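You operate a simulated robot arm through the tools that you are given. There is no shell and no other tool.

The job below is to be done with a simulated two-armed robot. You get a single attempt, and the scene is never put back.

TASK
Pick up the foam carton with one hand, pass it to the other hand and put it on the middle shelf of the grey drawer counter. Put one of the green cartons from the highest shelf of the cleaning table on top of the grey plastic box. Put the wood-handled brush on the orange extension ring. Take the short black lens and put it on the thick brass disc. Fetch the silver extension ring and set it on the top of the grey drawer counter. Shut the drying drawer. Switch the green rocker by the lens dock on. Any order will do. Set down upright: foam carton, green carton.

The check looks at the end state, three seconds after you hand in, the way a careful person would. Anything else that was tipped, shoved, dropped, spilled or broken makes it a failure.

THE ROBOT
Two 7-joint arms with two-finger parallel grippers on one trunk, on a base that drives. Base frame: it is fixed to the floor where the robot stands at the start and does not move with it; the origin is under the middle of the robot, x ahead of it, y to its left, z up. Units: mm, rad, N and s.
The left shoulder is at the start at [80, 131, 947], the right one opposite. With the tool pointing down near the work surface each hand reaches from about 400 to 860 mm from the robot's upright axis, wherever it stands, measured 20 degrees to its own side. Places, roughly: drying drawer [500, 3300, 600]; foam carton [-3500, 1500, 750]; green carton [250, 1750, 1500]; green rocker by the lens dock [3500, 3100, 800]; grey plastic box [-1750, -1250, 1500]; middle shelf of the grey drawer counter [-900, 3800, 500]; orange extension ring [-1750, 1750, 750]; short black lens [-1750, 1750, 750]; silver extension ring [-2000, 2000, 750]; thick brass disc (9x9x3 cm) [900, 3300, 800]; top of the grey drawer counter [-1000, 3800, 800]; wood-handled brush (3x3x13 cm) [-200, 1800, 800]. Payload 1.57 kg a hand.
Tool frame (each hand has its own): the origin (TCP) lies between the finger pads and is the grasp point; the fingertips stand 30 mm ahead of it; z points along the fingers, y is the line along which they close. The gripper opens to 110 mm. The fingers are 24 mm wide and 12 mm thick; the gripper's body (48 by 112 mm) begins 78 mm behind the TCP.
Orientation is that of the tool frame in the base frame, as a unit quaternion [w, x, y, z]. With the fingers straight down and closing along the base's y, the tool's x points along the base's -x, its y along +y and its z along -z.

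THE INTERFACE
- The arms move only by the tool step_arm. It takes "left_rows", "right_rows" or both (then of equal length, played together; a hand with none holds still); each is a list of rows, each an object (a shift or turn left out is 0, a gripper value left out holds the last) with "claw": the opening, from 0 (shut) to 1 (fully open); "dp": the shift along the tool's x, y, z in mm, a list of three; "dr": the turn, a rotation vector about the tool's x, y, z in rad, a list of three. In form: [{"claw": claw, "dp": [x, y, z], "dr": [rx, ry, rz]}, ...]. A call has 1 to 20 rows; each row shifts and turns the commanded pose from where the row before left it, along the tool's axes as they then stand. Rows are played at 5 a second. More than 50 mm and 0.15 rad between two rows, or a gripper value outside its range, and nothing of the call is played. Where a pose cannot be reached the arm comes as near as it can. A force on the tool above 40 N (or 10 N above the force at the start of the call, whichever is more), or a blocked arm, ends the call early, and 0.2 s more pass. Each finger travels about 108 mm/s and halts on what it meets, pressing with about 21 N; the grip force reading is that of the motor and also rises with nothing between the fingers. The clock runs only during rows and for 0.2 s after the last one: add rows that do not move to give the fingers time. The reply holds the time, the measured pose of the TCP, the force on the tool along the base axes, the opening and the grip force, in the units named above and with some noise, with the torque about the TCP (base axes, N m) and any sound that the robot's microphone picked up.
- Cameras (640 x 400 px; columns grow to the right, rows downward): "scene" is now at [-51.8, 12.4, 1425.7]; the picture's right is [0.12, -0.99, 0.00], its down [-0.51, -0.06, -0.86] and it looks along [0.85, 0.10, -0.52] (base axes); focal length 275 px, centre (320, 200). "left" rides on the left gripper at [70, -16, -141] in its tool frame; the picture's right is [0.23, 0.97, 0.00], its down [-0.86, 0.20, -0.48] and it looks along [-0.47, 0.11, 0.88] (tool axes); focal length 222 px, centre (320, 200). "right" rides on the right gripper at [70, 16, -141] in its tool frame; the picture's right is [-0.23, 0.97, 0.00], its down [-0.86, -0.20, -0.48] and it looks along [-0.47, -0.11, 0.88] (tool axes); focal length 222 px, centre (320, 200). There is no depth. A picture from a camera that has moved, and an enlarged one, comes with that camera's place and axes in the base frame and with its lens.
- grab_frame(camera): a new picture of that camera. It takes no simulated time.
- roll_base(legs): drives the robot by 1 to 6 legs, each [ahead, left, turn to the left] in mm, mm and rad, along the robot's own axes; the way and the turn of a leg run together, so that a leg with both is an arc; at most 1500 mm and 3.142 rad a leg. The arms and the cameras ride along, it lands a little off, and it stops where it bumps. It gives what a move gives.
- turn_head(pan, tilt): turns the head with the scene camera to pan (to the left, within 1.902 rad either way) and tilt (down, from -0.506 to 1.204), counted from straight ahead of the robot. It gives what a move gives.
- enlarge(camera, box): a new picture of the part [left, top, right, bottom] of that camera's present view, enlarged. It takes no simulated time.
- close_job(): hands the job in; it is judged then, once.

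Nothing tells you exact positions but the pictures and the camera data. Unless the task says otherwise, let go and move clear before handing in.

The tools are called after "Request:" as name(argument=value, ...) on one line, values as JSON. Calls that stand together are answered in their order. step_arm: Moves the arms, as the interface text tells. Its arguments: {"type":"object","properties":{"left_rows":{"type":"array","items":{"type":"object","properties":{"claw":{"type":"number"},"dp":{"type":"array","items":{"type":"number"}},"dr":{"type":"array","items":{"type":"number"}}}}},"right_rows":{"type":"array","items":{"type":"object","properties":{"claw":{"type":"number"},"dp":{"type":"array","items":{"type":"number"}},"dr":{"type":"array","items":{"type":"number"}}}}}},"required":[]} The other tools are called the same way: roll_base (legs) drives the base; turn_head (pan, tilt) turns the head that bears the scene camera; grab_frame (camera) takes a picture; enlarge (camera, box) takes an enlarged picture of a part of a camera's view; close_job () hands the job in.

At the start:

```text
time: 0.0
left_eef_pos: [549.7, 224.7, 1052.9]
left_tool_rot: [-0.001, -0.001, 1.0, 0.0]
left_wrist_force: [0.1, 0.4, -0.5]
left_moment: [-0.03, -0.01, -0.03]
left_opening: 110.1
left_finger_force: 0.2
right_eef_pos: [547.3, -179.9, 1018.9]
right_tool_rot: [0.0, 0.0, 1.0, 0.0]
right_wrist_force: [0.1, 0.3, -0.6]
right_moment: [0.02, -0.01, 0.02]
right_opening: 109.9
right_finger_force: 0.0
robot x, y, heading: [-1.0, -0.9, 0.004]
head pan, tilt: [0.122, 0.545]
```

scene: 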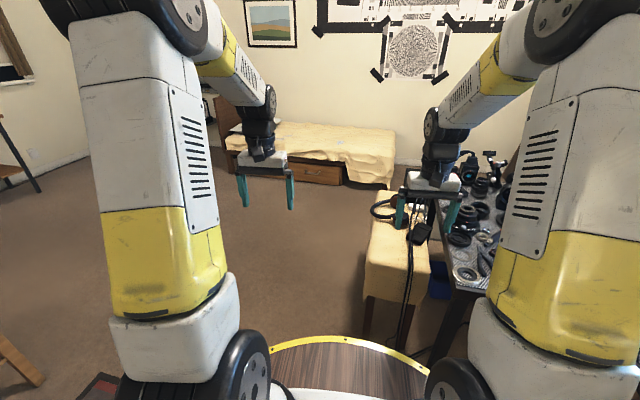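
right: 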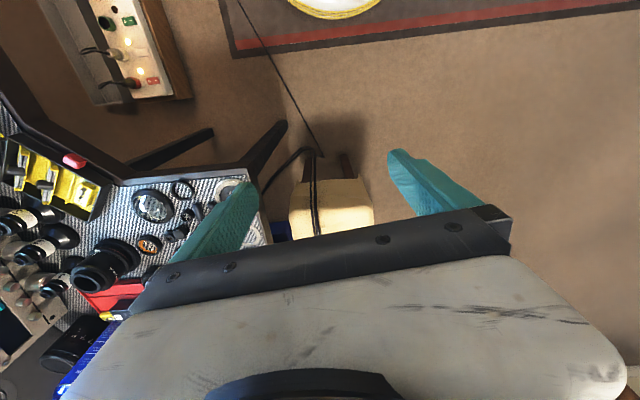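
left: 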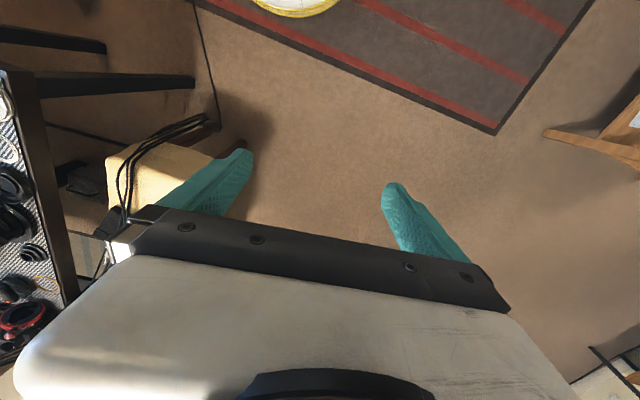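

I see a room with a bench and a table of lenses ahead to the right; most of my targets lie to the left and behind. First I look around with the head.

Request:
turn_head(pan=1.2, tilt=0.3)

Request:
grab_frame(camera="scene")

Request:
turn_head(pan=1.9, tilt=0.3)

Request:
grab_frame(camera="scene")

Request:
turn_head(pan=-1.9, tilt=0.3)

Request:
grab_frame(camera="scene")

```text
time: 1.3
left_eef_pos: [550.3, 224.0, 1053.8]
left_tool_rot: [0.0, 0.0, 1.0, -0.001]
left_wrist_force: [0.0, -0.2, 0.0]
left_moment: [0.02, 0.01, 0.04]
left_opening: 110.1
left_finger_force: 0.1
right_eef_pos: [547.8, -180.0, 1018.5]
right_tool_rot: [0.0, 0.0, 1.0, -0.001]
right_wrist_force: [0.4, 0.5, 0.1]
right_moment: [-0.03, 0.02, 0.0]
right_opening: 110.2
right_finger_force: 0.0
robot x, y, heading: [0.1, 4.4, 0.002]
head pan, tilt: [1.201, 0.3]
```

```text
taken
camera scene: at [-107.3, 88.4, 1448.1], right [0.93, -0.36, 0.0], down [-0.11, -0.28, -0.96], along [0.35, 0.89, -0.3], focal length 275 px, centre (320, 200)
```

scene: 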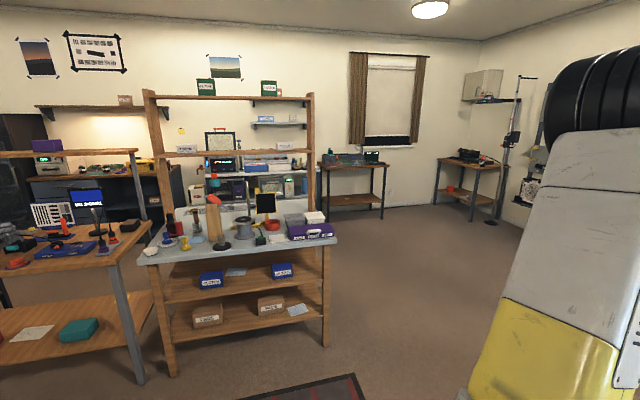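

```text
time: 2.4
left_eef_pos: [550.3, 223.2, 1053.9]
left_tool_rot: [0.0, 0.0, 1.0, -0.001]
left_wrist_force: [-0.2, -0.9, -0.5]
left_moment: [-0.02, 0.01, 0.02]
left_opening: 110.1
left_finger_force: 0.1
right_eef_pos: [548.5, -179.9, 1019.0]
right_tool_rot: [0.0, 0.0, 1.0, 0.0]
right_wrist_force: [0.4, -0.5, 0.5]
right_moment: [-0.03, 0.01, -0.02]
right_opening: 110.0
right_finger_force: 0.1
robot x, y, heading: [-0.7, -0.3, 0.0]
head pan, tilt: [1.901, 0.3]
```

```text
taken
camera scene: at [-171.2, 89.8, 1448.1], right [0.95, 0.32, 0.0], down [0.1, -0.28, -0.96], along [-0.31, 0.9, -0.3], focal length 275 px, centre (320, 200)
```

scene: 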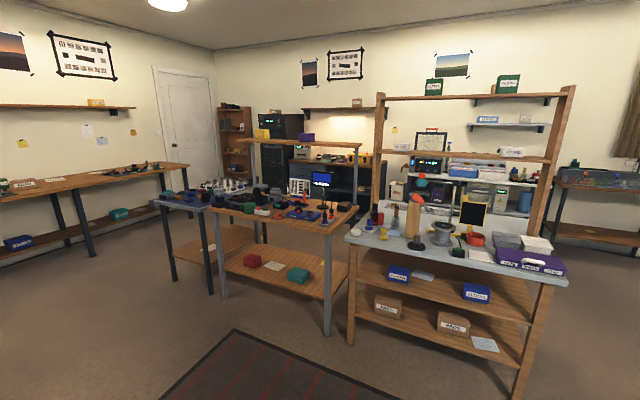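

```text
time: 5.5
left_eef_pos: [550.4, 225.5, 1054.9]
left_tool_rot: [0.0, 0.0, 1.0, 0.0]
left_wrist_force: [0.5, 0.6, 0.6]
left_moment: [-0.01, 0.0, 0.03]
left_opening: 110.1
left_finger_force: 0.0
right_eef_pos: [546.6, -181.0, 1018.5]
right_tool_rot: [0.0, 0.001, 1.0, 0.0]
right_wrist_force: [-0.1, -0.7, -0.8]
right_moment: [0.0, 0.01, -0.01]
right_opening: 110.2
right_finger_force: 0.0
robot x, y, heading: [-0.6, 3.5, -0.0]
head pan, tilt: [-1.901, 0.3]
```

```text
taken
camera scene: at [-171.3, -87.0, 1448.1], right [-0.95, 0.32, 0.0], down [0.1, 0.28, -0.96], along [-0.31, -0.9, -0.3], focal length 275 px, centre (320, 200)
```

scene: 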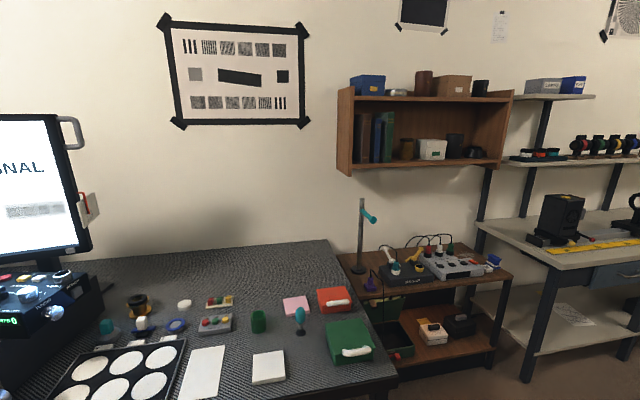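

I see the cleaning table with green cartons on its top shelf, the brush table, lens table next to it, and a shelf behind-right with a grey box. I'll look at the details enlarged.

Request:
enlarge(camera="scene", box=[480, 40, 640, 140])

Request:
turn_head(pan=1.9, tilt=0.3)

Request:
enlarge(camera="scene", box=[340, 160, 580, 310])

Request:
enlarge(camera="scene", box=[150, 120, 390, 270])

Request:
enlarge(camera="scene", box=[380, 50, 620, 200])

Request:
enlarge(camera="scene", box=[0, 120, 240, 270])

```text
4.00 times, centred on (560, 90) of scene
camera zoom: at [-171.3, -87.0, 1448.1], right [-0.95, 0.32, 0.0], down [0.1, 0.28, -0.96], along [-0.31, -0.9, -0.3], focal length 1098 px, centre (-640, 640)
```

zoom: 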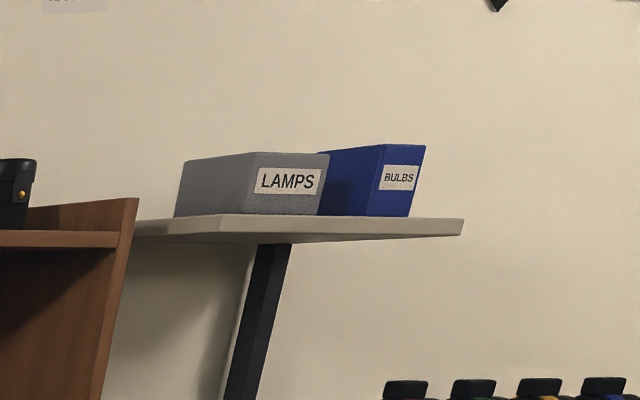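

```text
time: 8.7
left_eef_pos: [548.8, 223.3, 1054.4]
left_tool_rot: [0.0, 0.001, 1.0, 0.0]
left_wrist_force: [0.1, 0.1, 0.2]
left_moment: [-0.02, 0.0, 0.0]
left_opening: 110.1
left_finger_force: 0.1
right_eef_pos: [546.7, -181.0, 1018.7]
right_tool_rot: [-0.001, 0.0, 1.0, 0.0]
right_wrist_force: [-0.2, -1.0, 0.4]
right_moment: [0.01, 0.0, 0.0]
right_opening: 109.7
right_finger_force: 0.1
robot x, y, heading: [0.7, -2.3, 0.001]
head pan, tilt: [1.901, 0.3]
```

```text
2.67 times, centred on (460, 235) of scene
camera zoom: at [-171.3, 89.8, 1448.1], right [0.95, 0.32, 0.0], down [0.1, -0.28, -0.96], along [-0.31, 0.9, -0.3], focal length 732 px, centre (-53, 107)
```

zoom: 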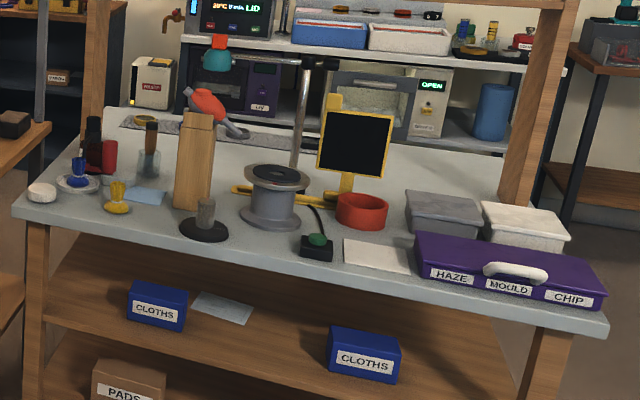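

```text
2.67 times, centred on (270, 195) of scene
camera zoom: at [-171.3, 89.8, 1448.1], right [0.95, 0.32, 0.0], down [0.1, -0.28, -0.96], along [-0.31, 0.9, -0.3], focal length 732 px, centre (453, 213)
```

zoom: 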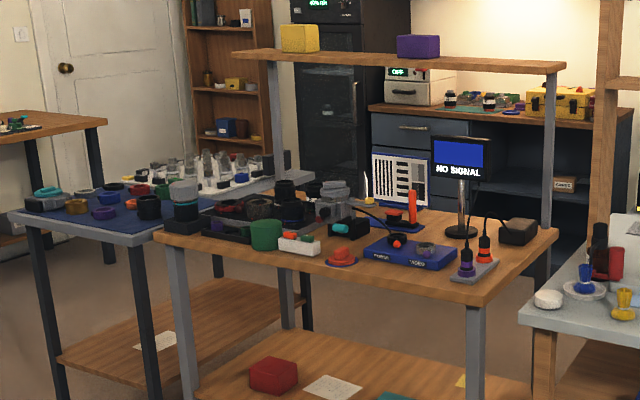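

```text
2.67 times, centred on (500, 125) of scene
camera zoom: at [-171.3, 89.8, 1448.1], right [0.95, 0.32, 0.0], down [0.1, -0.28, -0.96], along [-0.31, 0.9, -0.3], focal length 732 px, centre (-160, 400)
```

zoom: 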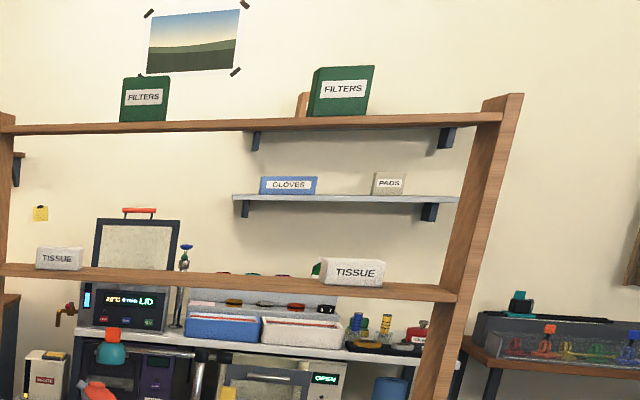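

```text
2.67 times, centred on (120, 195) of scene
camera zoom: at [-171.3, 89.8, 1448.1], right [0.95, 0.32, 0.0], down [0.1, -0.28, -0.96], along [-0.31, 0.9, -0.3], focal length 732 px, centre (853, 213)
```

zoom: 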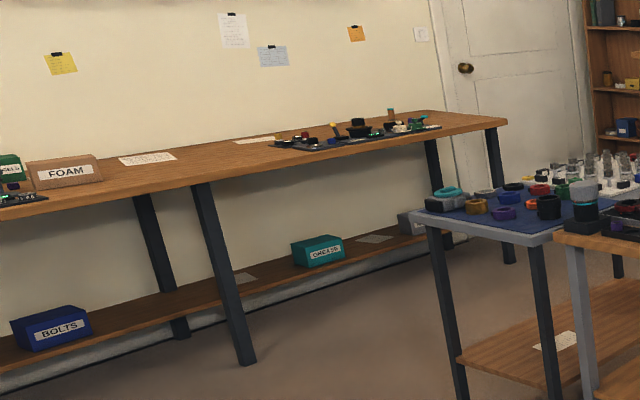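

I want to know my own base footprint and what's around, so I look down and then ahead-left.

Request:
turn_head(pan=0, tilt=1.2)

Request:
grab_frame(camera="scene")

Request:
turn_head(pan=1.5, tilt=1.0)

Request:
grab_frame(camera="scene")

Request:
turn_head(pan=0.5, tilt=0.3)

Request:
grab_frame(camera="scene")

Request:
turn_head(pan=-1.0, tilt=0.3)

Request:
grab_frame(camera="scene")

```text
time: 10.5
left_eef_pos: [550.7, 224.0, 1055.0]
left_tool_rot: [0.0, 0.0, 1.0, 0.0]
left_wrist_force: [-0.3, -1.1, 0.0]
left_moment: [0.03, 0.01, 0.0]
left_opening: 109.9
left_finger_force: 0.1
right_eef_pos: [547.2, -180.4, 1018.5]
right_tool_rot: [-0.001, 0.0, 1.0, 0.0]
right_wrist_force: [0.5, 1.3, 0.2]
right_moment: [-0.03, -0.01, -0.02]
right_opening: 110.1
right_finger_force: 0.1
robot x, y, heading: [1.4, 0.8, -0.0]
head pan, tilt: [0.0, 1.201]
```

```text
taken
camera scene: at [-85.2, 1.4, 1376.1], right [0.0, -1.0, 0.0], down [-0.93, 0.0, -0.36], along [0.36, 0.0, -0.93], focal length 275 px, centre (320, 200)
```

scene: 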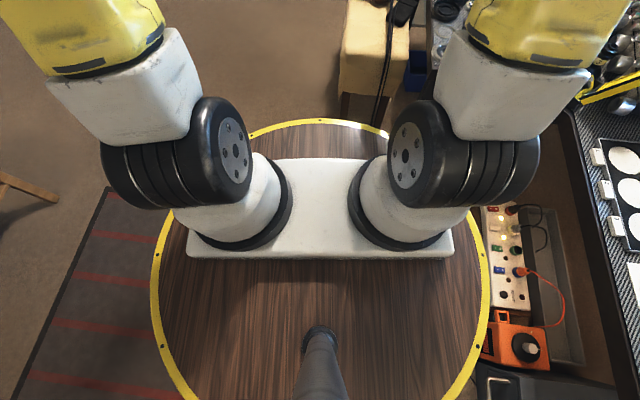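

```text
time: 12.1
left_eef_pos: [551.5, 224.6, 1054.0]
left_tool_rot: [0.0, 0.0, 1.0, 0.0]
left_wrist_force: [-0.3, 0.2, -0.1]
left_moment: [-0.01, 0.01, 0.0]
left_opening: 110.0
left_finger_force: 0.1
right_eef_pos: [547.8, -181.0, 1017.8]
right_tool_rot: [-0.001, 0.0, 1.0, 0.001]
right_wrist_force: [0.2, 0.7, -0.2]
right_moment: [0.0, -0.01, 0.01]
right_opening: 110.0
right_finger_force: 0.1
robot x, y, heading: [1.9, -0.5, -0.001]
head pan, tilt: [1.499, 1.0]
```

```text
taken
camera scene: at [-136.1, 70.9, 1388.6], right [1.0, -0.07, 0.0], down [-0.06, -0.84, -0.54], along [0.04, 0.54, -0.84], focal length 275 px, centre (320, 200)
```

scene: 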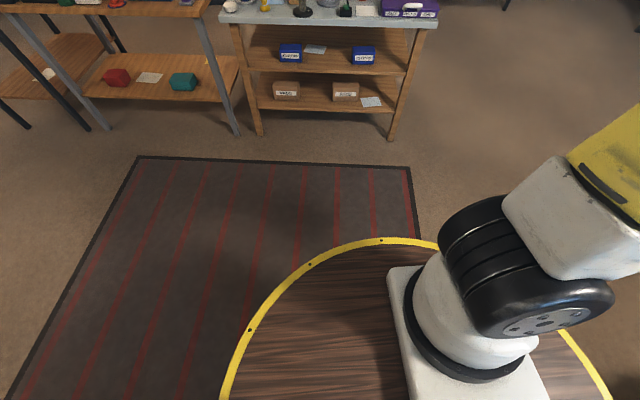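

```text
time: 13.4
left_eef_pos: [549.2, 224.4, 1054.7]
left_tool_rot: [0.0, 0.0, 1.0, -0.001]
left_wrist_force: [0.3, 0.4, 0.1]
left_moment: [0.0, 0.01, 0.05]
left_opening: 109.8
left_finger_force: 0.1
right_eef_pos: [546.6, -181.1, 1018.9]
right_tool_rot: [-0.001, 0.001, 1.0, 0.0]
right_wrist_force: [-0.3, 1.3, -1.0]
right_moment: [-0.01, -0.02, 0.0]
right_opening: 109.8
right_finger_force: 0.1
robot x, y, heading: [0.7, 3.0, -0.003]
head pan, tilt: [0.499, 0.3]
```

```text
taken
camera scene: at [-59.2, 46.2, 1448.1], right [0.48, -0.88, 0.0], down [-0.26, -0.14, -0.96], along [0.84, 0.46, -0.3], focal length 275 px, centre (320, 200)
```

scene: 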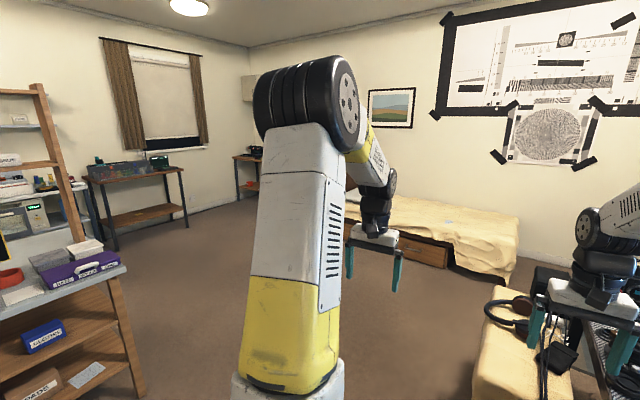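

```text
time: 15.0
left_eef_pos: [549.5, 223.9, 1054.2]
left_tool_rot: [0.0, 0.0, 1.0, 0.0]
left_wrist_force: [-0.6, 0.4, 0.0]
left_moment: [0.0, 0.01, -0.01]
left_opening: 110.1
left_finger_force: 0.2
right_eef_pos: [546.5, -180.4, 1019.2]
right_tool_rot: [0.0, 0.001, 1.0, 0.0]
right_wrist_force: [-0.6, 0.0, 0.0]
right_moment: [0.0, -0.01, 0.0]
right_opening: 109.9
right_finger_force: 0.1
robot x, y, heading: [0.9, -1.3, 0.004]
head pan, tilt: [-1.0, 0.3]
```

```text
taken
camera scene: at [-90.6, -77.1, 1448.1], right [-0.84, -0.54, 0.0], down [-0.16, 0.25, -0.96], along [0.52, -0.8, -0.3], focal length 275 px, centre (320, 200)
```

scene: 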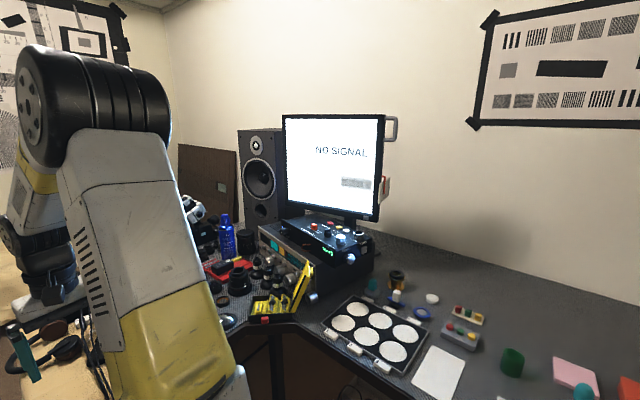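

My base is a disc of about 340 mm radius at about 0.8 m height. I'll turn to face the cleaning table and drive a little closer.

Request:
roll_base(legs=[[0, 0, 1.571], [450, 0, 0]])

Request:
turn_head(pan=0, tilt=0.2)

Request:
grab_frame(camera="scene")

```text
time: 21.5
left_eef_pos: [-227.4, 998.7, 1054.5]
left_tool_rot: [0.0, 0.708, -0.706, 0.0]
left_wrist_force: [-0.2, -0.2, 1.0]
left_moment: [0.01, -0.04, 0.0]
left_opening: 109.8
left_finger_force: 0.0
right_eef_pos: [177.0, 999.5, 1018.4]
right_tool_rot: [0.0, 0.708, -0.706, -0.001]
right_wrist_force: [0.1, 0.3, -0.2]
right_moment: [0.02, -0.01, -0.03]
right_opening: 110.2
right_finger_force: 0.0
robot x, y, heading: [0.6, 452.4, 1.573]
head pan, tilt: [-1.0, 0.3]
```

```text
time: 22.8
left_eef_pos: [-228.1, 998.2, 1054.8]
left_tool_rot: [0.0, 0.708, -0.706, -0.001]
left_wrist_force: [0.3, -0.5, -0.2]
left_moment: [0.0, -0.01, -0.01]
left_opening: 110.1
left_finger_force: 0.1
right_eef_pos: [178.0, 997.8, 1018.5]
right_tool_rot: [-0.001, 0.708, -0.706, 0.0]
right_wrist_force: [-0.1, -0.3, -0.4]
right_moment: [0.01, 0.01, 0.03]
right_opening: 109.9
right_finger_force: 0.1
robot x, y, heading: [-0.4, 446.7, 1.578]
head pan, tilt: [0.0, 0.201]
```

```text
taken
camera scene: at [-2.3, 405.2, 1457.4], right [1.0, 0.0, 0.0], down [0.0, -0.2, -0.98], along [0.0, 0.98, -0.2], focal length 275 px, centre (320, 200)
```

scene: 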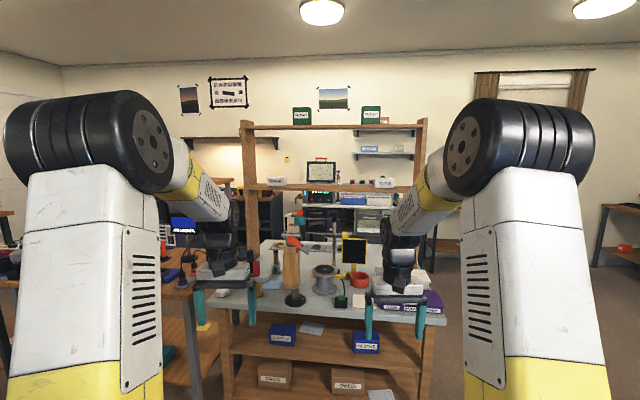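

I need better triangulation of the shelf and cartons; I take an enlarged picture here, then drive on and compare.

Request:
enlarge(camera="scene", box=[230, 90, 440, 220])

Request:
roll_base(legs=[[350, 0, 0]])

Request:
grab_frame(camera="scene")

Request:
enlarge(camera="scene", box=[200, 40, 460, 200])

```text
3.05 times, centred on (335, 155) of scene
camera zoom: at [-2.3, 405.2, 1457.4], right [1.0, 0.0, 0.0], down [0.0, -0.2, -0.98], along [0.0, 0.98, -0.2], focal length 837 px, centre (274, 337)
```

zoom: 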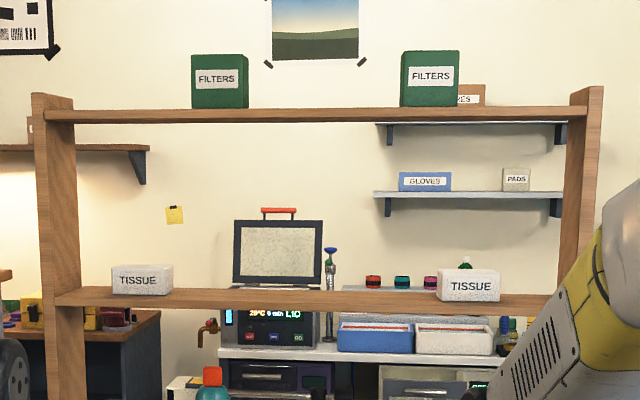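

```text
time: 25.1
left_eef_pos: [-228.7, 1346.4, 1054.4]
left_tool_rot: [0.0, 0.708, -0.706, 0.001]
left_wrist_force: [-0.1, 0.0, 0.0]
left_moment: [0.01, -0.01, -0.04]
left_opening: 109.9
left_finger_force: 0.1
right_eef_pos: [177.3, 1344.0, 1018.6]
right_tool_rot: [0.0, 0.709, -0.706, 0.0]
right_wrist_force: [-0.2, 0.2, -0.8]
right_moment: [0.01, 0.0, -0.02]
right_opening: 110.1
right_finger_force: 0.1
robot x, y, heading: [-3.3, 793.0, 1.577]
head pan, tilt: [0.0, 0.201]
```

```text
taken
camera scene: at [-3.6, 752.5, 1457.4], right [1.0, 0.0, 0.0], down [0.0, -0.2, -0.98], along [0.0, 0.98, -0.2], focal length 275 px, centre (320, 200)
```

scene: 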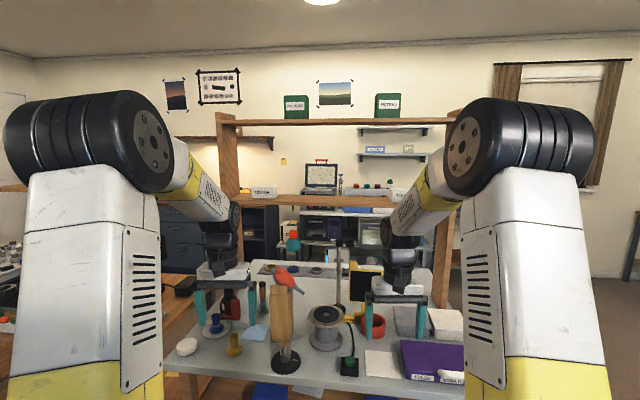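

```text
2.46 times, centred on (330, 120) of scene
camera zoom: at [-3.6, 752.5, 1457.4], right [1.0, 0.0, 0.0], down [0.0, -0.2, -0.98], along [0.0, 0.98, -0.2], focal length 676 px, centre (295, 397)
```

zoom: 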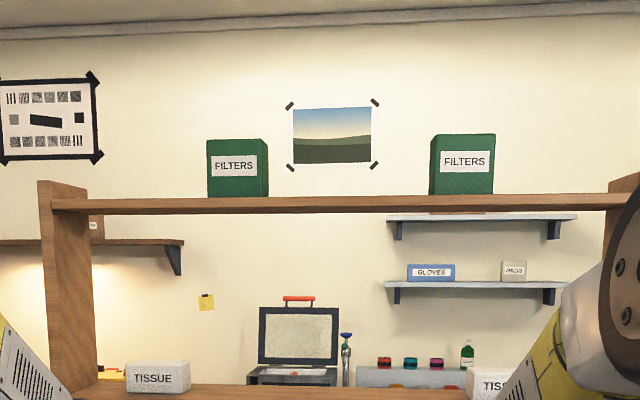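

The carton with FILTERS (right one) seems about [252, 1840, 1597], shelf top about z 1550. I'll raise the right hand and turn it to point forward so I can look with the hand camera.

Request:
step_arm(right_rows=[{"dp": [0, 0, -50]}, {"dp": [0, 0, -50]}, {"dp": [0, 0, -50]}, {"dp": [0, 0, -50]}, {"dp": [0, 0, -40], "dr": [0, -0.1428, 0]}, {"dr": [0, -0.1428, 0]}, {"dr": [0, -0.1428, 0]}, {"dr": [0, -0.1428, 0]}, {"dr": [0, -0.1428, 0]}, {"dr": [0, -0.1428, 0]}, {"dr": [0, -0.1428, 0]}, {"dr": [0, -0.1428, 0]}, {"dr": [0, -0.1428, 0]}, {"dr": [0, -0.1428, 0]}, {"dr": [0, -0.1428, 0]}])

Request:
grab_frame(camera="scene")

Request:
grab_frame(camera="right")

```text
time: 28.3
left_eef_pos: [-228.5, 1345.8, 1053.4]
left_tool_rot: [0.0, 0.709, -0.706, -0.001]
left_wrist_force: [0.5, -0.2, -0.1]
left_moment: [0.02, 0.01, 0.04]
left_opening: 109.8
left_finger_force: 0.0
right_eef_pos: [176.9, 1352.7, 1265.5]
right_tool_rot: [-0.5, 0.501, -0.499, -0.5]
right_wrist_force: [0.1, -0.2, 0.1]
right_moment: [-0.03, 0.0, -0.01]
right_opening: 110.0
right_finger_force: 0.0
right hand out of reach, approached as far as the arm can: row 15
robot x, y, heading: [-1.8, 799.6, 1.576]
head pan, tilt: [0.0, 0.201]
```

```text
taken
camera scene: at [-3.8, 752.2, 1457.4], right [1.0, 0.0, 0.0], down [0.0, -0.2, -0.98], along [0.0, 0.98, -0.2], focal length 275 px, centre (320, 200)
```

scene: 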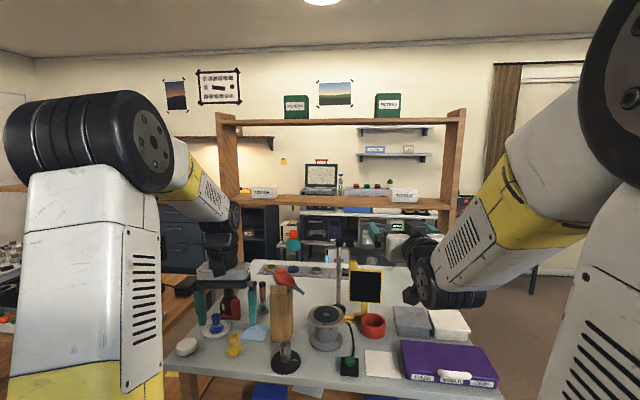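

```text
taken
camera right: at [161.8, 1213.1, 1195.4], right [-0.97, 0.0, 0.23], down [0.2, -0.48, 0.86], along [0.11, 0.88, 0.47], focal length 222 px, centre (320, 200)
```

right: 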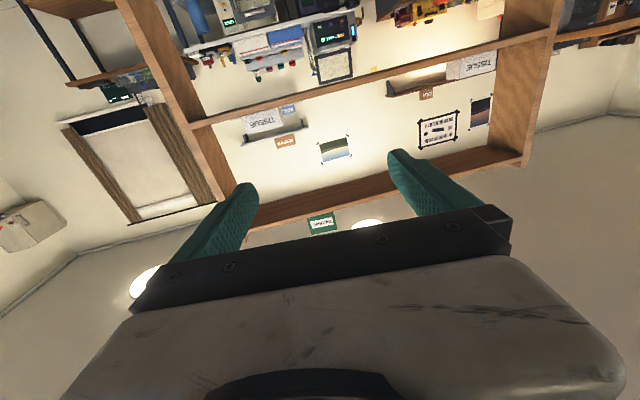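

The hand now points forward. I raise it to carton height to test reach and view.

Request:
step_arm(right_rows=[{"dp": [-48, 0, 5]}, {"dp": [-48, 0, 5]}, {"dp": [-48, 0, 5]}, {"dp": [-48, 0, 5]}, {"dp": [-48, 0, 5]}, {"dp": [-48, 0, 5]}, {"dp": [-48, 0, 5]}, {}])

Request:
grab_frame(camera="scene")

Request:
grab_frame(camera="right")

```text
time: 30.1
left_eef_pos: [-228.1, 1345.1, 1055.7]
left_tool_rot: [0.0, 0.708, -0.706, 0.0]
left_wrist_force: [-0.1, -0.8, -0.5]
left_moment: [0.03, -0.04, -0.04]
left_opening: 110.2
left_finger_force: 0.0
right_eef_pos: [177.0, 1387.8, 1600.1]
right_tool_rot: [-0.498, 0.502, -0.5, -0.501]
right_wrist_force: [0.1, -0.6, 0.1]
right_moment: [0.02, 0.01, 0.02]
right_opening: 110.1
right_finger_force: 0.1
robot x, y, heading: [-7.9, 798.0, 1.569]
head pan, tilt: [0.0, 0.201]
```

```text
taken
camera scene: at [-3.6, 752.5, 1457.4], right [1.0, 0.0, 0.0], down [0.0, -0.2, -0.98], along [0.0, 0.98, -0.2], focal length 275 px, centre (320, 200)
```

scene: 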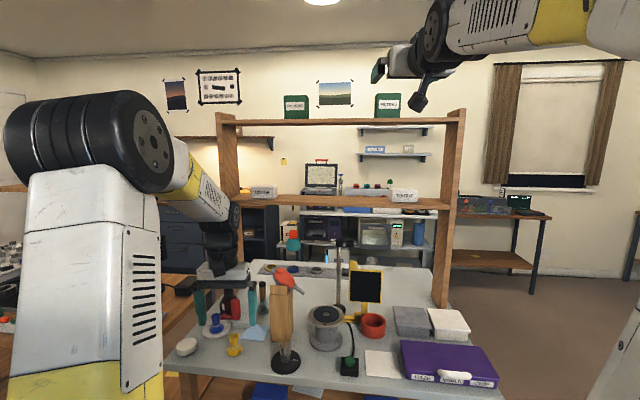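

```text
taken
camera right: at [160.9, 1248.0, 1531.2], right [-0.97, 0.0, 0.23], down [0.2, -0.48, 0.86], along [0.11, 0.88, 0.47], focal length 222 px, centre (320, 200)
```

right: 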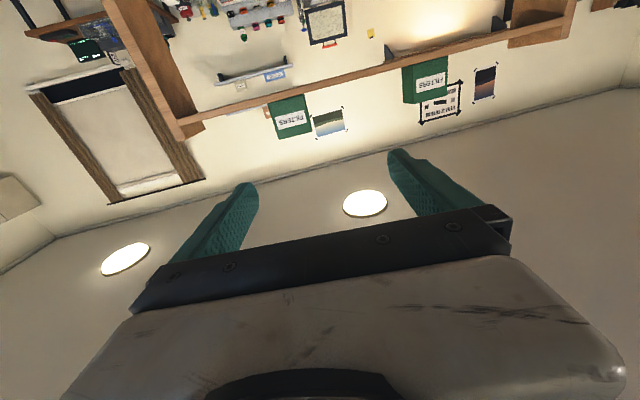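

Reach at this height is fine so far. I measure carton position with this camera pair and test reaching further forward.

Request:
enlarge(camera="scene", box=[210, 80, 470, 210])

Request:
step_arm(right_rows=[{"dp": [0, -15, 35]}, {"dp": [0, -15, 35]}, {"dp": [0, -15, 35]}, {"dp": [0, -15, 35]}, {"dp": [0, -15, 0]}, {}])

Request:
enlarge(camera="right", box=[200, 0, 520, 200])

```text
2.46 times, centred on (340, 145) of scene
camera zoom: at [-3.6, 752.5, 1457.4], right [1.0, 0.0, 0.0], down [0.0, -0.2, -0.98], along [0.0, 0.98, -0.2], focal length 676 px, centre (271, 335)
```

zoom: 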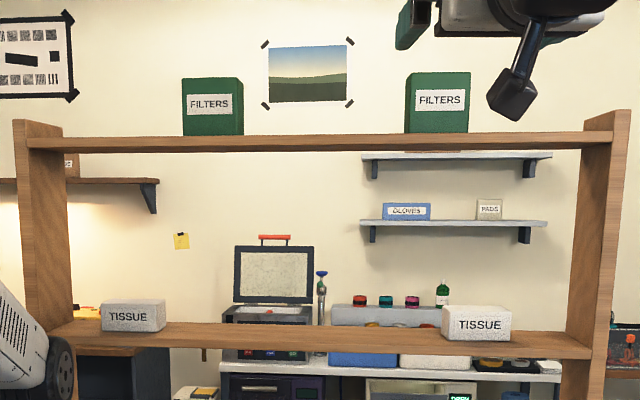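

```text
time: 31.5
left_eef_pos: [-228.0, 1347.3, 1054.4]
left_tool_rot: [0.001, 0.708, -0.706, 0.0]
left_wrist_force: [0.2, -0.1, 0.6]
left_moment: [0.01, -0.01, -0.04]
left_opening: 110.0
left_finger_force: 0.0
right_eef_pos: [251.7, 1528.4, 1601.1]
right_tool_rot: [-0.499, 0.501, -0.499, -0.501]
right_wrist_force: [0.2, 0.3, -1.1]
right_moment: [-0.02, 0.02, 0.02]
right_opening: 110.3
right_finger_force: 0.1
robot x, y, heading: [-0.9, 799.4, 1.577]
head pan, tilt: [0.0, 0.201]
```

```text
2.00 times, centred on (360, 100) of right
camera zoom: at [235.7, 1388.7, 1531.2], right [-0.97, 0.0, 0.23], down [0.2, -0.48, 0.86], along [0.11, 0.88, 0.47], focal length 444 px, centre (240, 400)
```

zoom: 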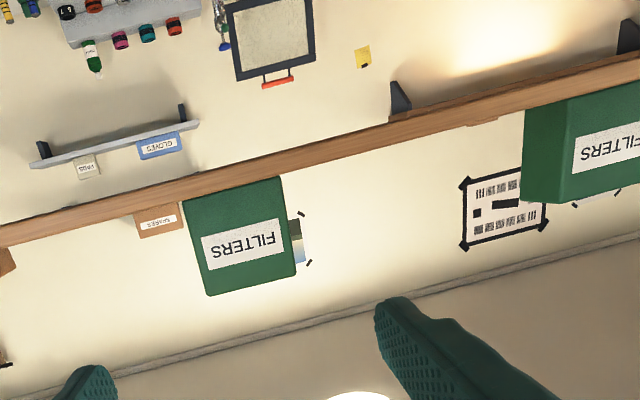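

The carton is about an 88 mm cube at [250, 1863, 1596], shelf top 1552. I check the clearance between my base and the table front, then drive in with the hand pulled back.

Request:
step_arm(right_rows=[{"dp": [0, 0, -40]}, {"dp": [0, 0, -40]}, {"dp": [0, 0, -40]}, {}])

Request:
turn_head(pan=0, tilt=0.8)

Request:
grab_frame(camera="scene")

```text
time: 32.5
left_eef_pos: [-228.1, 1346.2, 1054.3]
left_tool_rot: [0.0, 0.709, -0.705, 0.0]
left_wrist_force: [-0.1, 0.4, -0.6]
left_moment: [0.01, 0.01, 0.0]
left_opening: 109.8
left_finger_force: 0.1
right_eef_pos: [252.4, 1409.1, 1601.9]
right_tool_rot: [-0.498, 0.501, -0.499, -0.501]
right_wrist_force: [1.0, 0.6, 0.3]
right_moment: [0.03, 0.0, 0.03]
right_opening: 110.0
right_finger_force: 0.1
robot x, y, heading: [-2.5, 800.4, 1.575]
head pan, tilt: [0.0, 0.201]
```

```text
time: 33.5
left_eef_pos: [-228.1, 1346.6, 1054.0]
left_tool_rot: [0.0, 0.708, -0.706, -0.001]
left_wrist_force: [0.4, 0.5, 0.9]
left_moment: [0.0, -0.02, 0.03]
left_opening: 110.0
left_finger_force: 0.1
right_eef_pos: [252.8, 1410.2, 1601.0]
right_tool_rot: [0.499, -0.501, 0.499, 0.501]
right_wrist_force: [-0.5, 0.9, -0.2]
right_moment: [0.0, -0.03, 0.01]
right_opening: 109.8
right_finger_force: 0.2
robot x, y, heading: [-1.9, 796.8, 1.575]
head pan, tilt: [0.0, 0.799]
```

```text
taken
camera scene: at [-3.6, 740.0, 1403.8], right [1.0, 0.0, 0.0], down [0.0, -0.72, -0.7], along [0.0, 0.7, -0.72], focal length 275 px, centre (320, 200)
```

scene: 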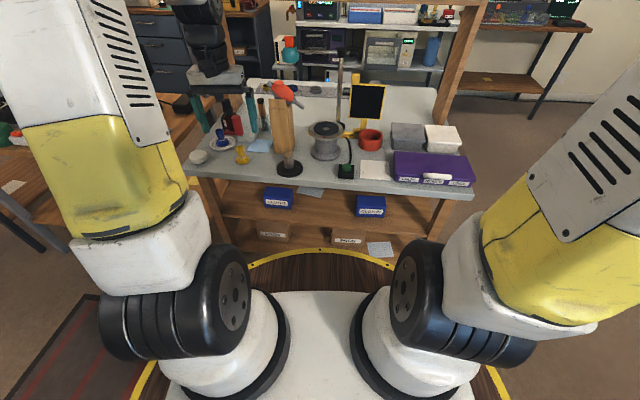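

The table is turned a bit (left front further away). I drive ahead 240 mm and look with the hand camera again.

Request:
roll_base(legs=[[240, 0, 0]])

Request:
grab_frame(camera="right")

Request:
grab_frame(camera="scene")

Request:
turn_head(pan=0, tilt=0.0)

Request:
grab_frame(camera="scene")

```text
time: 35.2
left_eef_pos: [-230.6, 1584.4, 1055.5]
left_tool_rot: [0.0, 0.709, -0.705, 0.0]
left_wrist_force: [0.0, -0.3, -0.2]
left_moment: [0.02, -0.02, 0.03]
left_opening: 109.8
left_finger_force: 0.1
right_eef_pos: [251.0, 1649.8, 1600.9]
right_tool_rot: [-0.498, 0.502, -0.499, -0.501]
right_wrist_force: [0.1, -0.4, 0.4]
right_moment: [-0.01, -0.01, 0.01]
right_opening: 110.0
right_finger_force: 0.0
robot x, y, heading: [-3.0, 1037.3, 1.574]
head pan, tilt: [0.0, 0.799]
```

```text
taken
camera right: at [234.8, 1509.9, 1531.7], right [-0.97, 0.0, 0.23], down [0.2, -0.48, 0.86], along [0.1, 0.88, 0.47], focal length 222 px, centre (320, 200)
```

right: 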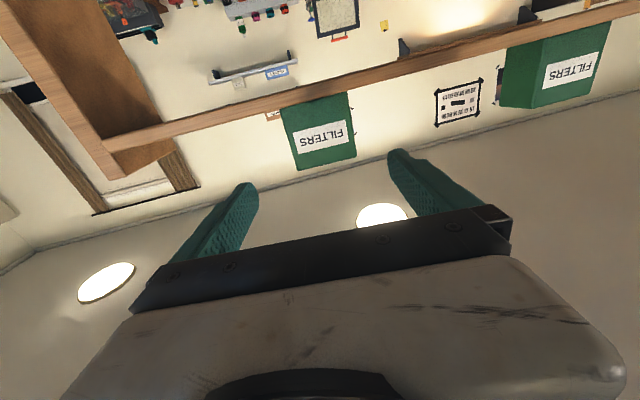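

```text
taken
camera scene: at [-4.5, 979.6, 1403.8], right [1.0, 0.0, 0.0], down [0.0, -0.72, -0.7], along [0.0, 0.7, -0.72], focal length 275 px, centre (320, 200)
```

scene: 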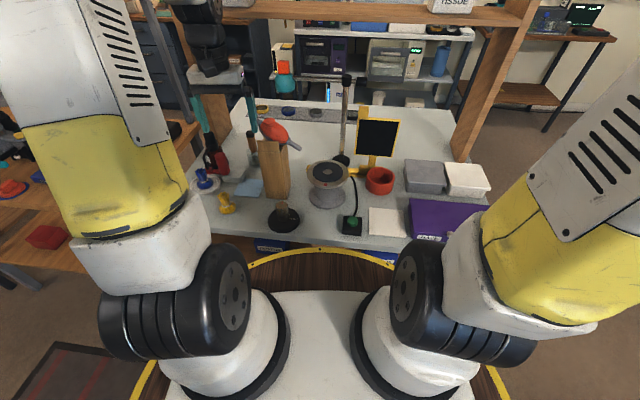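

```text
time: 36.4
left_eef_pos: [-229.4, 1586.1, 1053.3]
left_tool_rot: [0.0, 0.709, -0.705, -0.001]
left_wrist_force: [0.9, -0.2, -0.6]
left_moment: [0.02, 0.03, 0.0]
left_opening: 110.0
left_finger_force: 0.1
right_eef_pos: [250.7, 1649.8, 1600.9]
right_tool_rot: [-0.499, 0.501, -0.499, -0.501]
right_wrist_force: [1.0, 0.1, 0.3]
right_moment: [-0.01, -0.01, 0.0]
right_opening: 109.9
right_finger_force: 0.1
robot x, y, heading: [-3.6, 1038.0, 1.573]
head pan, tilt: [0.0, 0.0]
```

```text
taken
camera scene: at [-4.5, 989.1, 1475.8], right [1.0, 0.0, 0.0], down [0.0, 0.0, -1.0], along [0.0, 1.0, 0.0], focal length 275 px, centre (320, 200)
```

scene: 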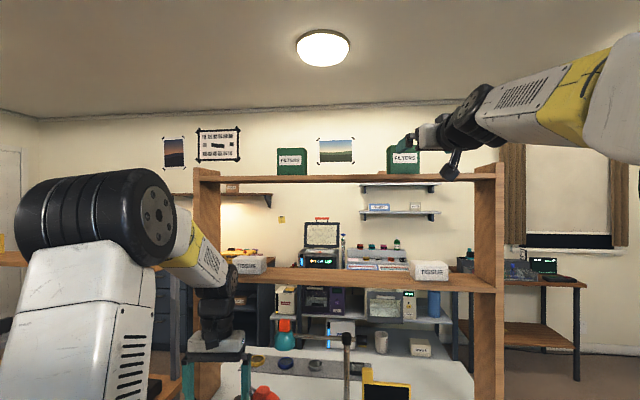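

Closer look at the carton from the hand camera before the final approach.

Request:
enlarge(camera="right", box=[220, 50, 460, 200])

Request:
enlarge(camera="scene", box=[340, 120, 500, 220])

```text
2.67 times, centred on (340, 125) of right
camera zoom: at [234.8, 1510.1, 1531.6], right [-0.97, 0.0, 0.23], down [0.2, -0.48, 0.86], along [0.1, 0.88, 0.47], focal length 592 px, centre (267, 400)
```

zoom: 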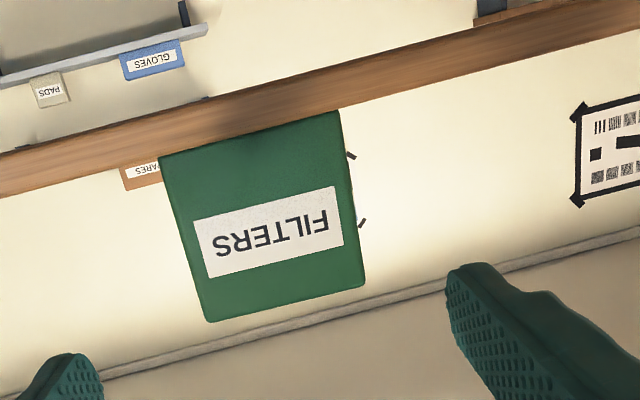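

```text
4.00 times, centred on (420, 170) of scene
camera zoom: at [-4.5, 989.1, 1475.8], right [1.0, 0.0, 0.0], down [0.0, 0.0, -1.0], along [0.0, 1.0, 0.0], focal length 1098 px, centre (-80, 320)
```

zoom: 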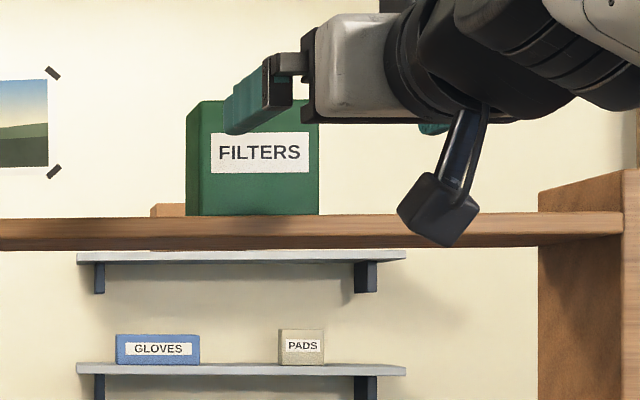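

Carton front face at y≈1818, x 203–292, z 1553–1642. I move the open right hand forward around it.

Request:
step_arm(right_rows=[{"dp": [0, 2, 40]}, {"dp": [0, 1, 40]}, {"dp": [0, 0, 40]}, {"dp": [0, 0, 35]}, {"dp": [0, 0, 30]}, {}])

Request:
grab_frame(camera="right")

Request:
enlarge(camera="scene", box=[340, 120, 500, 220])

```text
time: 37.8
left_eef_pos: [-230.9, 1585.9, 1053.4]
left_tool_rot: [0.0, 0.709, -0.705, 0.0]
left_wrist_force: [0.1, -0.7, -0.4]
left_moment: [0.01, 0.03, -0.03]
left_opening: 110.0
left_finger_force: 0.3
right_eef_pos: [246.2, 1835.1, 1599.7]
right_tool_rot: [-0.499, 0.502, -0.5, -0.5]
right_wrist_force: [0.1, -0.2, -0.2]
right_moment: [0.03, 0.01, 0.02]
right_opening: 110.3
right_finger_force: 0.0
robot x, y, heading: [-1.8, 1039.0, 1.574]
head pan, tilt: [0.0, 0.0]
```

```text
taken
camera right: at [231.3, 1695.1, 1531.1], right [-0.97, 0.0, 0.23], down [0.2, -0.48, 0.86], along [0.1, 0.88, 0.47], focal length 222 px, centre (320, 200)
```

right: 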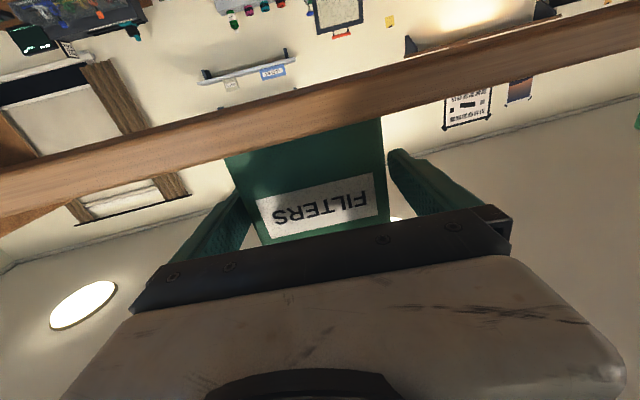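

```text
4.00 times, centred on (420, 170) of scene
camera zoom: at [-4.5, 989.3, 1475.9], right [1.0, 0.0, 0.0], down [0.0, 0.0, -1.0], along [0.0, 1.0, 0.0], focal length 1098 px, centre (-80, 320)
```

zoom: 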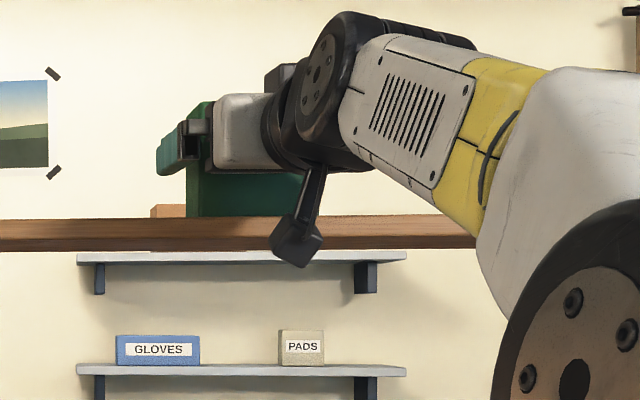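

The carton sits between the fingers. I go 10 mm further and close.

Request:
step_arm(right_rows=[{"dp": [0, 0, 10]}, {"claw": 0.0}, {"claw": 0.0}, {"claw": 0.0}, {"claw": 0.0}, {"claw": 0.0}])

Request:
grab_frame(camera="right")

```text
time: 39.2
left_eef_pos: [-229.9, 1586.6, 1054.4]
left_tool_rot: [0.001, 0.709, -0.706, 0.0]
left_wrist_force: [-1.3, 0.7, 0.3]
left_moment: [0.02, 0.02, 0.0]
left_opening: 110.1
left_finger_force: 0.0
right_eef_pos: [247.8, 1844.8, 1599.8]
right_tool_rot: [0.499, -0.501, 0.498, 0.502]
right_wrist_force: [1.1, -0.4, 0.0]
right_moment: [0.0, 0.02, 0.01]
right_opening: 89.5
right_finger_force: 21.5
robot x, y, heading: [-4.1, 1038.6, 1.582]
head pan, tilt: [0.0, 0.0]
```

```text
taken
camera right: at [231.1, 1705.1, 1531.4], right [-0.97, 0.0, 0.23], down [0.2, -0.48, 0.86], along [0.1, 0.88, 0.47], focal length 222 px, centre (320, 200)
```

right: 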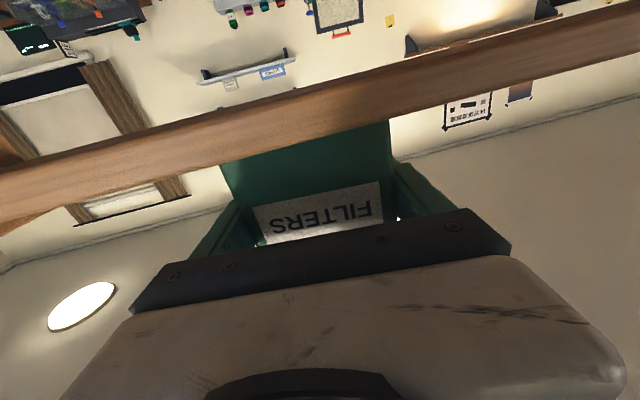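

Gripped at 89.5 mm. I lift it and draw back.

Request:
step_arm(right_rows=[{"dp": [-15, 0, 0]}, {"dp": [-20, 0, 0]}, {"dp": [-15, 0, -10]}, {"dp": [0, 0, -30]}, {"dp": [0, 0, -40]}, {"dp": [0, 0, -45]}, {"dp": [0, 0, -45]}, {"dp": [0, 0, -45]}, {"dp": [0, 0, -45]}, {"dp": [0, 0, -45]}, {}])

Request:
grab_frame(camera="right")

Request:
grab_frame(camera="scene")

```text
time: 41.6
left_eef_pos: [-231.4, 1585.8, 1054.6]
left_tool_rot: [-0.001, 0.709, -0.706, -0.001]
left_wrist_force: [-0.1, -0.4, 0.4]
left_moment: [0.02, 0.0, 0.02]
left_opening: 109.9
left_finger_force: 0.0
right_eef_pos: [247.8, 1538.5, 1650.7]
right_tool_rot: [0.499, -0.502, 0.498, 0.502]
right_wrist_force: [0.7, -0.3, -0.9]
right_moment: [0.01, 0.02, -0.01]
right_opening: 89.8
right_finger_force: 21.2
robot x, y, heading: [-2.2, 1036.7, 1.58]
head pan, tilt: [0.0, 0.0]
```

```text
taken
camera right: at [232.3, 1399.7, 1581.0], right [-0.97, 0.0, 0.23], down [0.2, -0.48, 0.86], along [0.1, 0.88, 0.47], focal length 222 px, centre (320, 200)
```

right: 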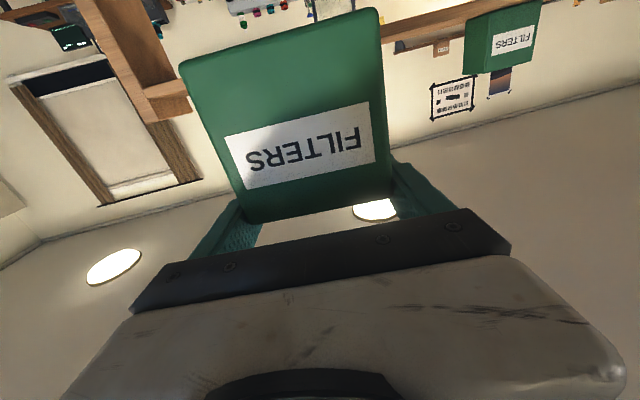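

```text
taken
camera scene: at [-4.5, 989.0, 1475.9], right [1.0, 0.0, 0.0], down [0.0, 0.0, -1.0], along [0.0, 1.0, 0.0], focal length 275 px, centre (320, 200)
```

scene: 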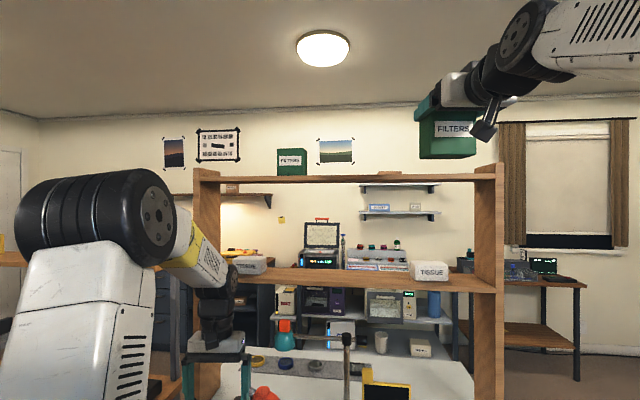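

The carton is held. Now I look for the brush near [-200, 1800] with the left hand camera and the scene camera.

Request:
grab_frame(camera="left")

Request:
turn_head(pan=0.2, tilt=0.6)

Request:
grab_frame(camera="scene")

Request:
enlarge(camera="scene", box=[200, 120, 440, 270])

```text
taken
camera left: at [-214.7, 1517.1, 1195.2], right [-0.97, -0.23, 0.0], down [-0.2, 0.85, 0.48], along [-0.11, 0.47, -0.88], focal length 222 px, centre (320, 200)
```

left: 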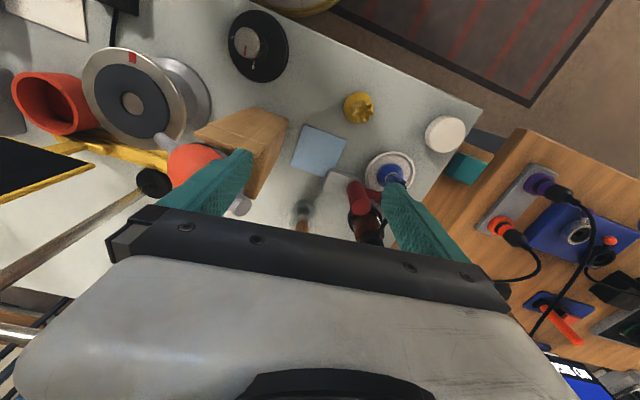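

```text
time: 42.6
left_eef_pos: [-229.8, 1586.3, 1053.7]
left_tool_rot: [0.0, 0.709, -0.705, 0.0]
left_wrist_force: [0.3, 0.3, 0.0]
left_moment: [0.0, 0.0, 0.04]
left_opening: 109.8
left_finger_force: 0.0
right_eef_pos: [248.7, 1540.2, 1651.2]
right_tool_rot: [-0.498, 0.502, -0.499, -0.501]
right_wrist_force: [0.0, 0.3, -1.7]
right_moment: [0.04, -0.01, 0.01]
right_opening: 89.8
right_finger_force: 21.1
robot x, y, heading: [-2.8, 1037.6, 1.572]
head pan, tilt: [0.201, 0.6]
```

```text
taken
camera scene: at [-22.1, 985.6, 1420.7], right [0.98, 0.2, 0.0], down [0.12, -0.55, -0.83], along [-0.17, 0.81, -0.56], focal length 275 px, centre (320, 200)
```

scene: 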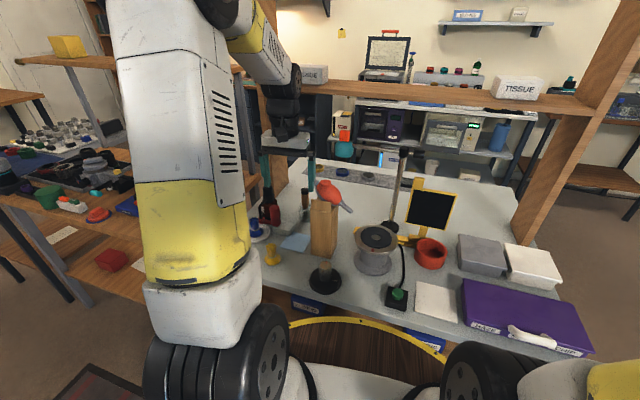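

```text
2.67 times, centred on (320, 195) of scene
camera zoom: at [-22.1, 985.6, 1420.7], right [0.98, 0.2, 0.0], down [0.12, -0.55, -0.83], along [-0.17, 0.81, -0.56], focal length 732 px, centre (320, 213)
```

zoom: 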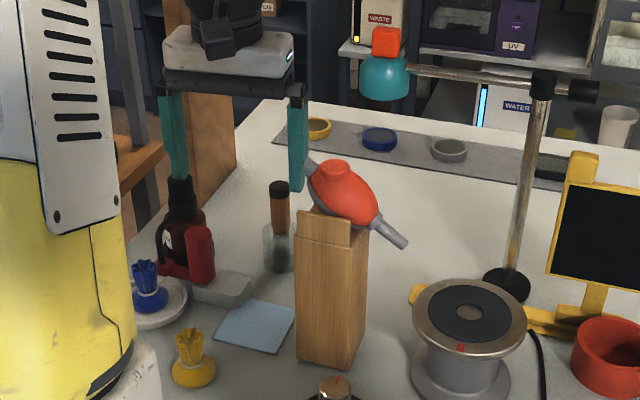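

Request:
enlarge(camera="left", box=[240, 140, 420, 250])

Request:
enlarge(camera="scene", box=[270, 170, 340, 240])

```text
3.56 times, centred on (330, 195) of left
camera zoom: at [-214.8, 1517.1, 1195.2], right [-0.97, -0.23, 0.0], down [-0.2, 0.85, 0.48], along [-0.11, 0.47, -0.88], focal length 790 px, centre (284, 218)
```

zoom: 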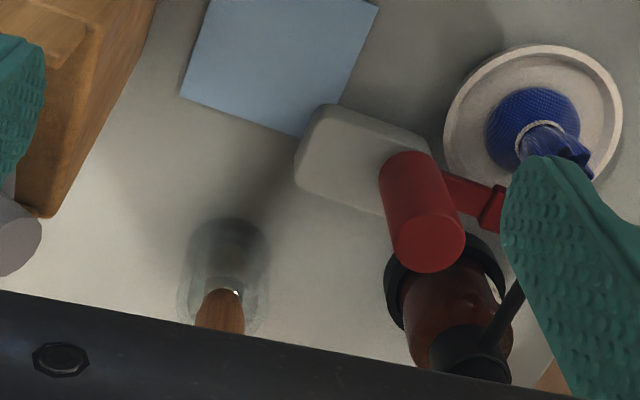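

```text
5.71 times, centred on (305, 205) of scene
camera zoom: at [-22.1, 985.6, 1420.7], right [0.98, 0.2, 0.0], down [0.12, -0.55, -0.83], along [-0.17, 0.81, -0.56], focal length 1569 px, centre (406, 171)
```

zoom: 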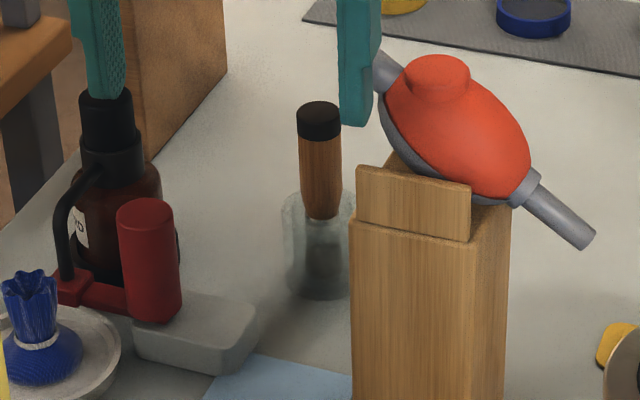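

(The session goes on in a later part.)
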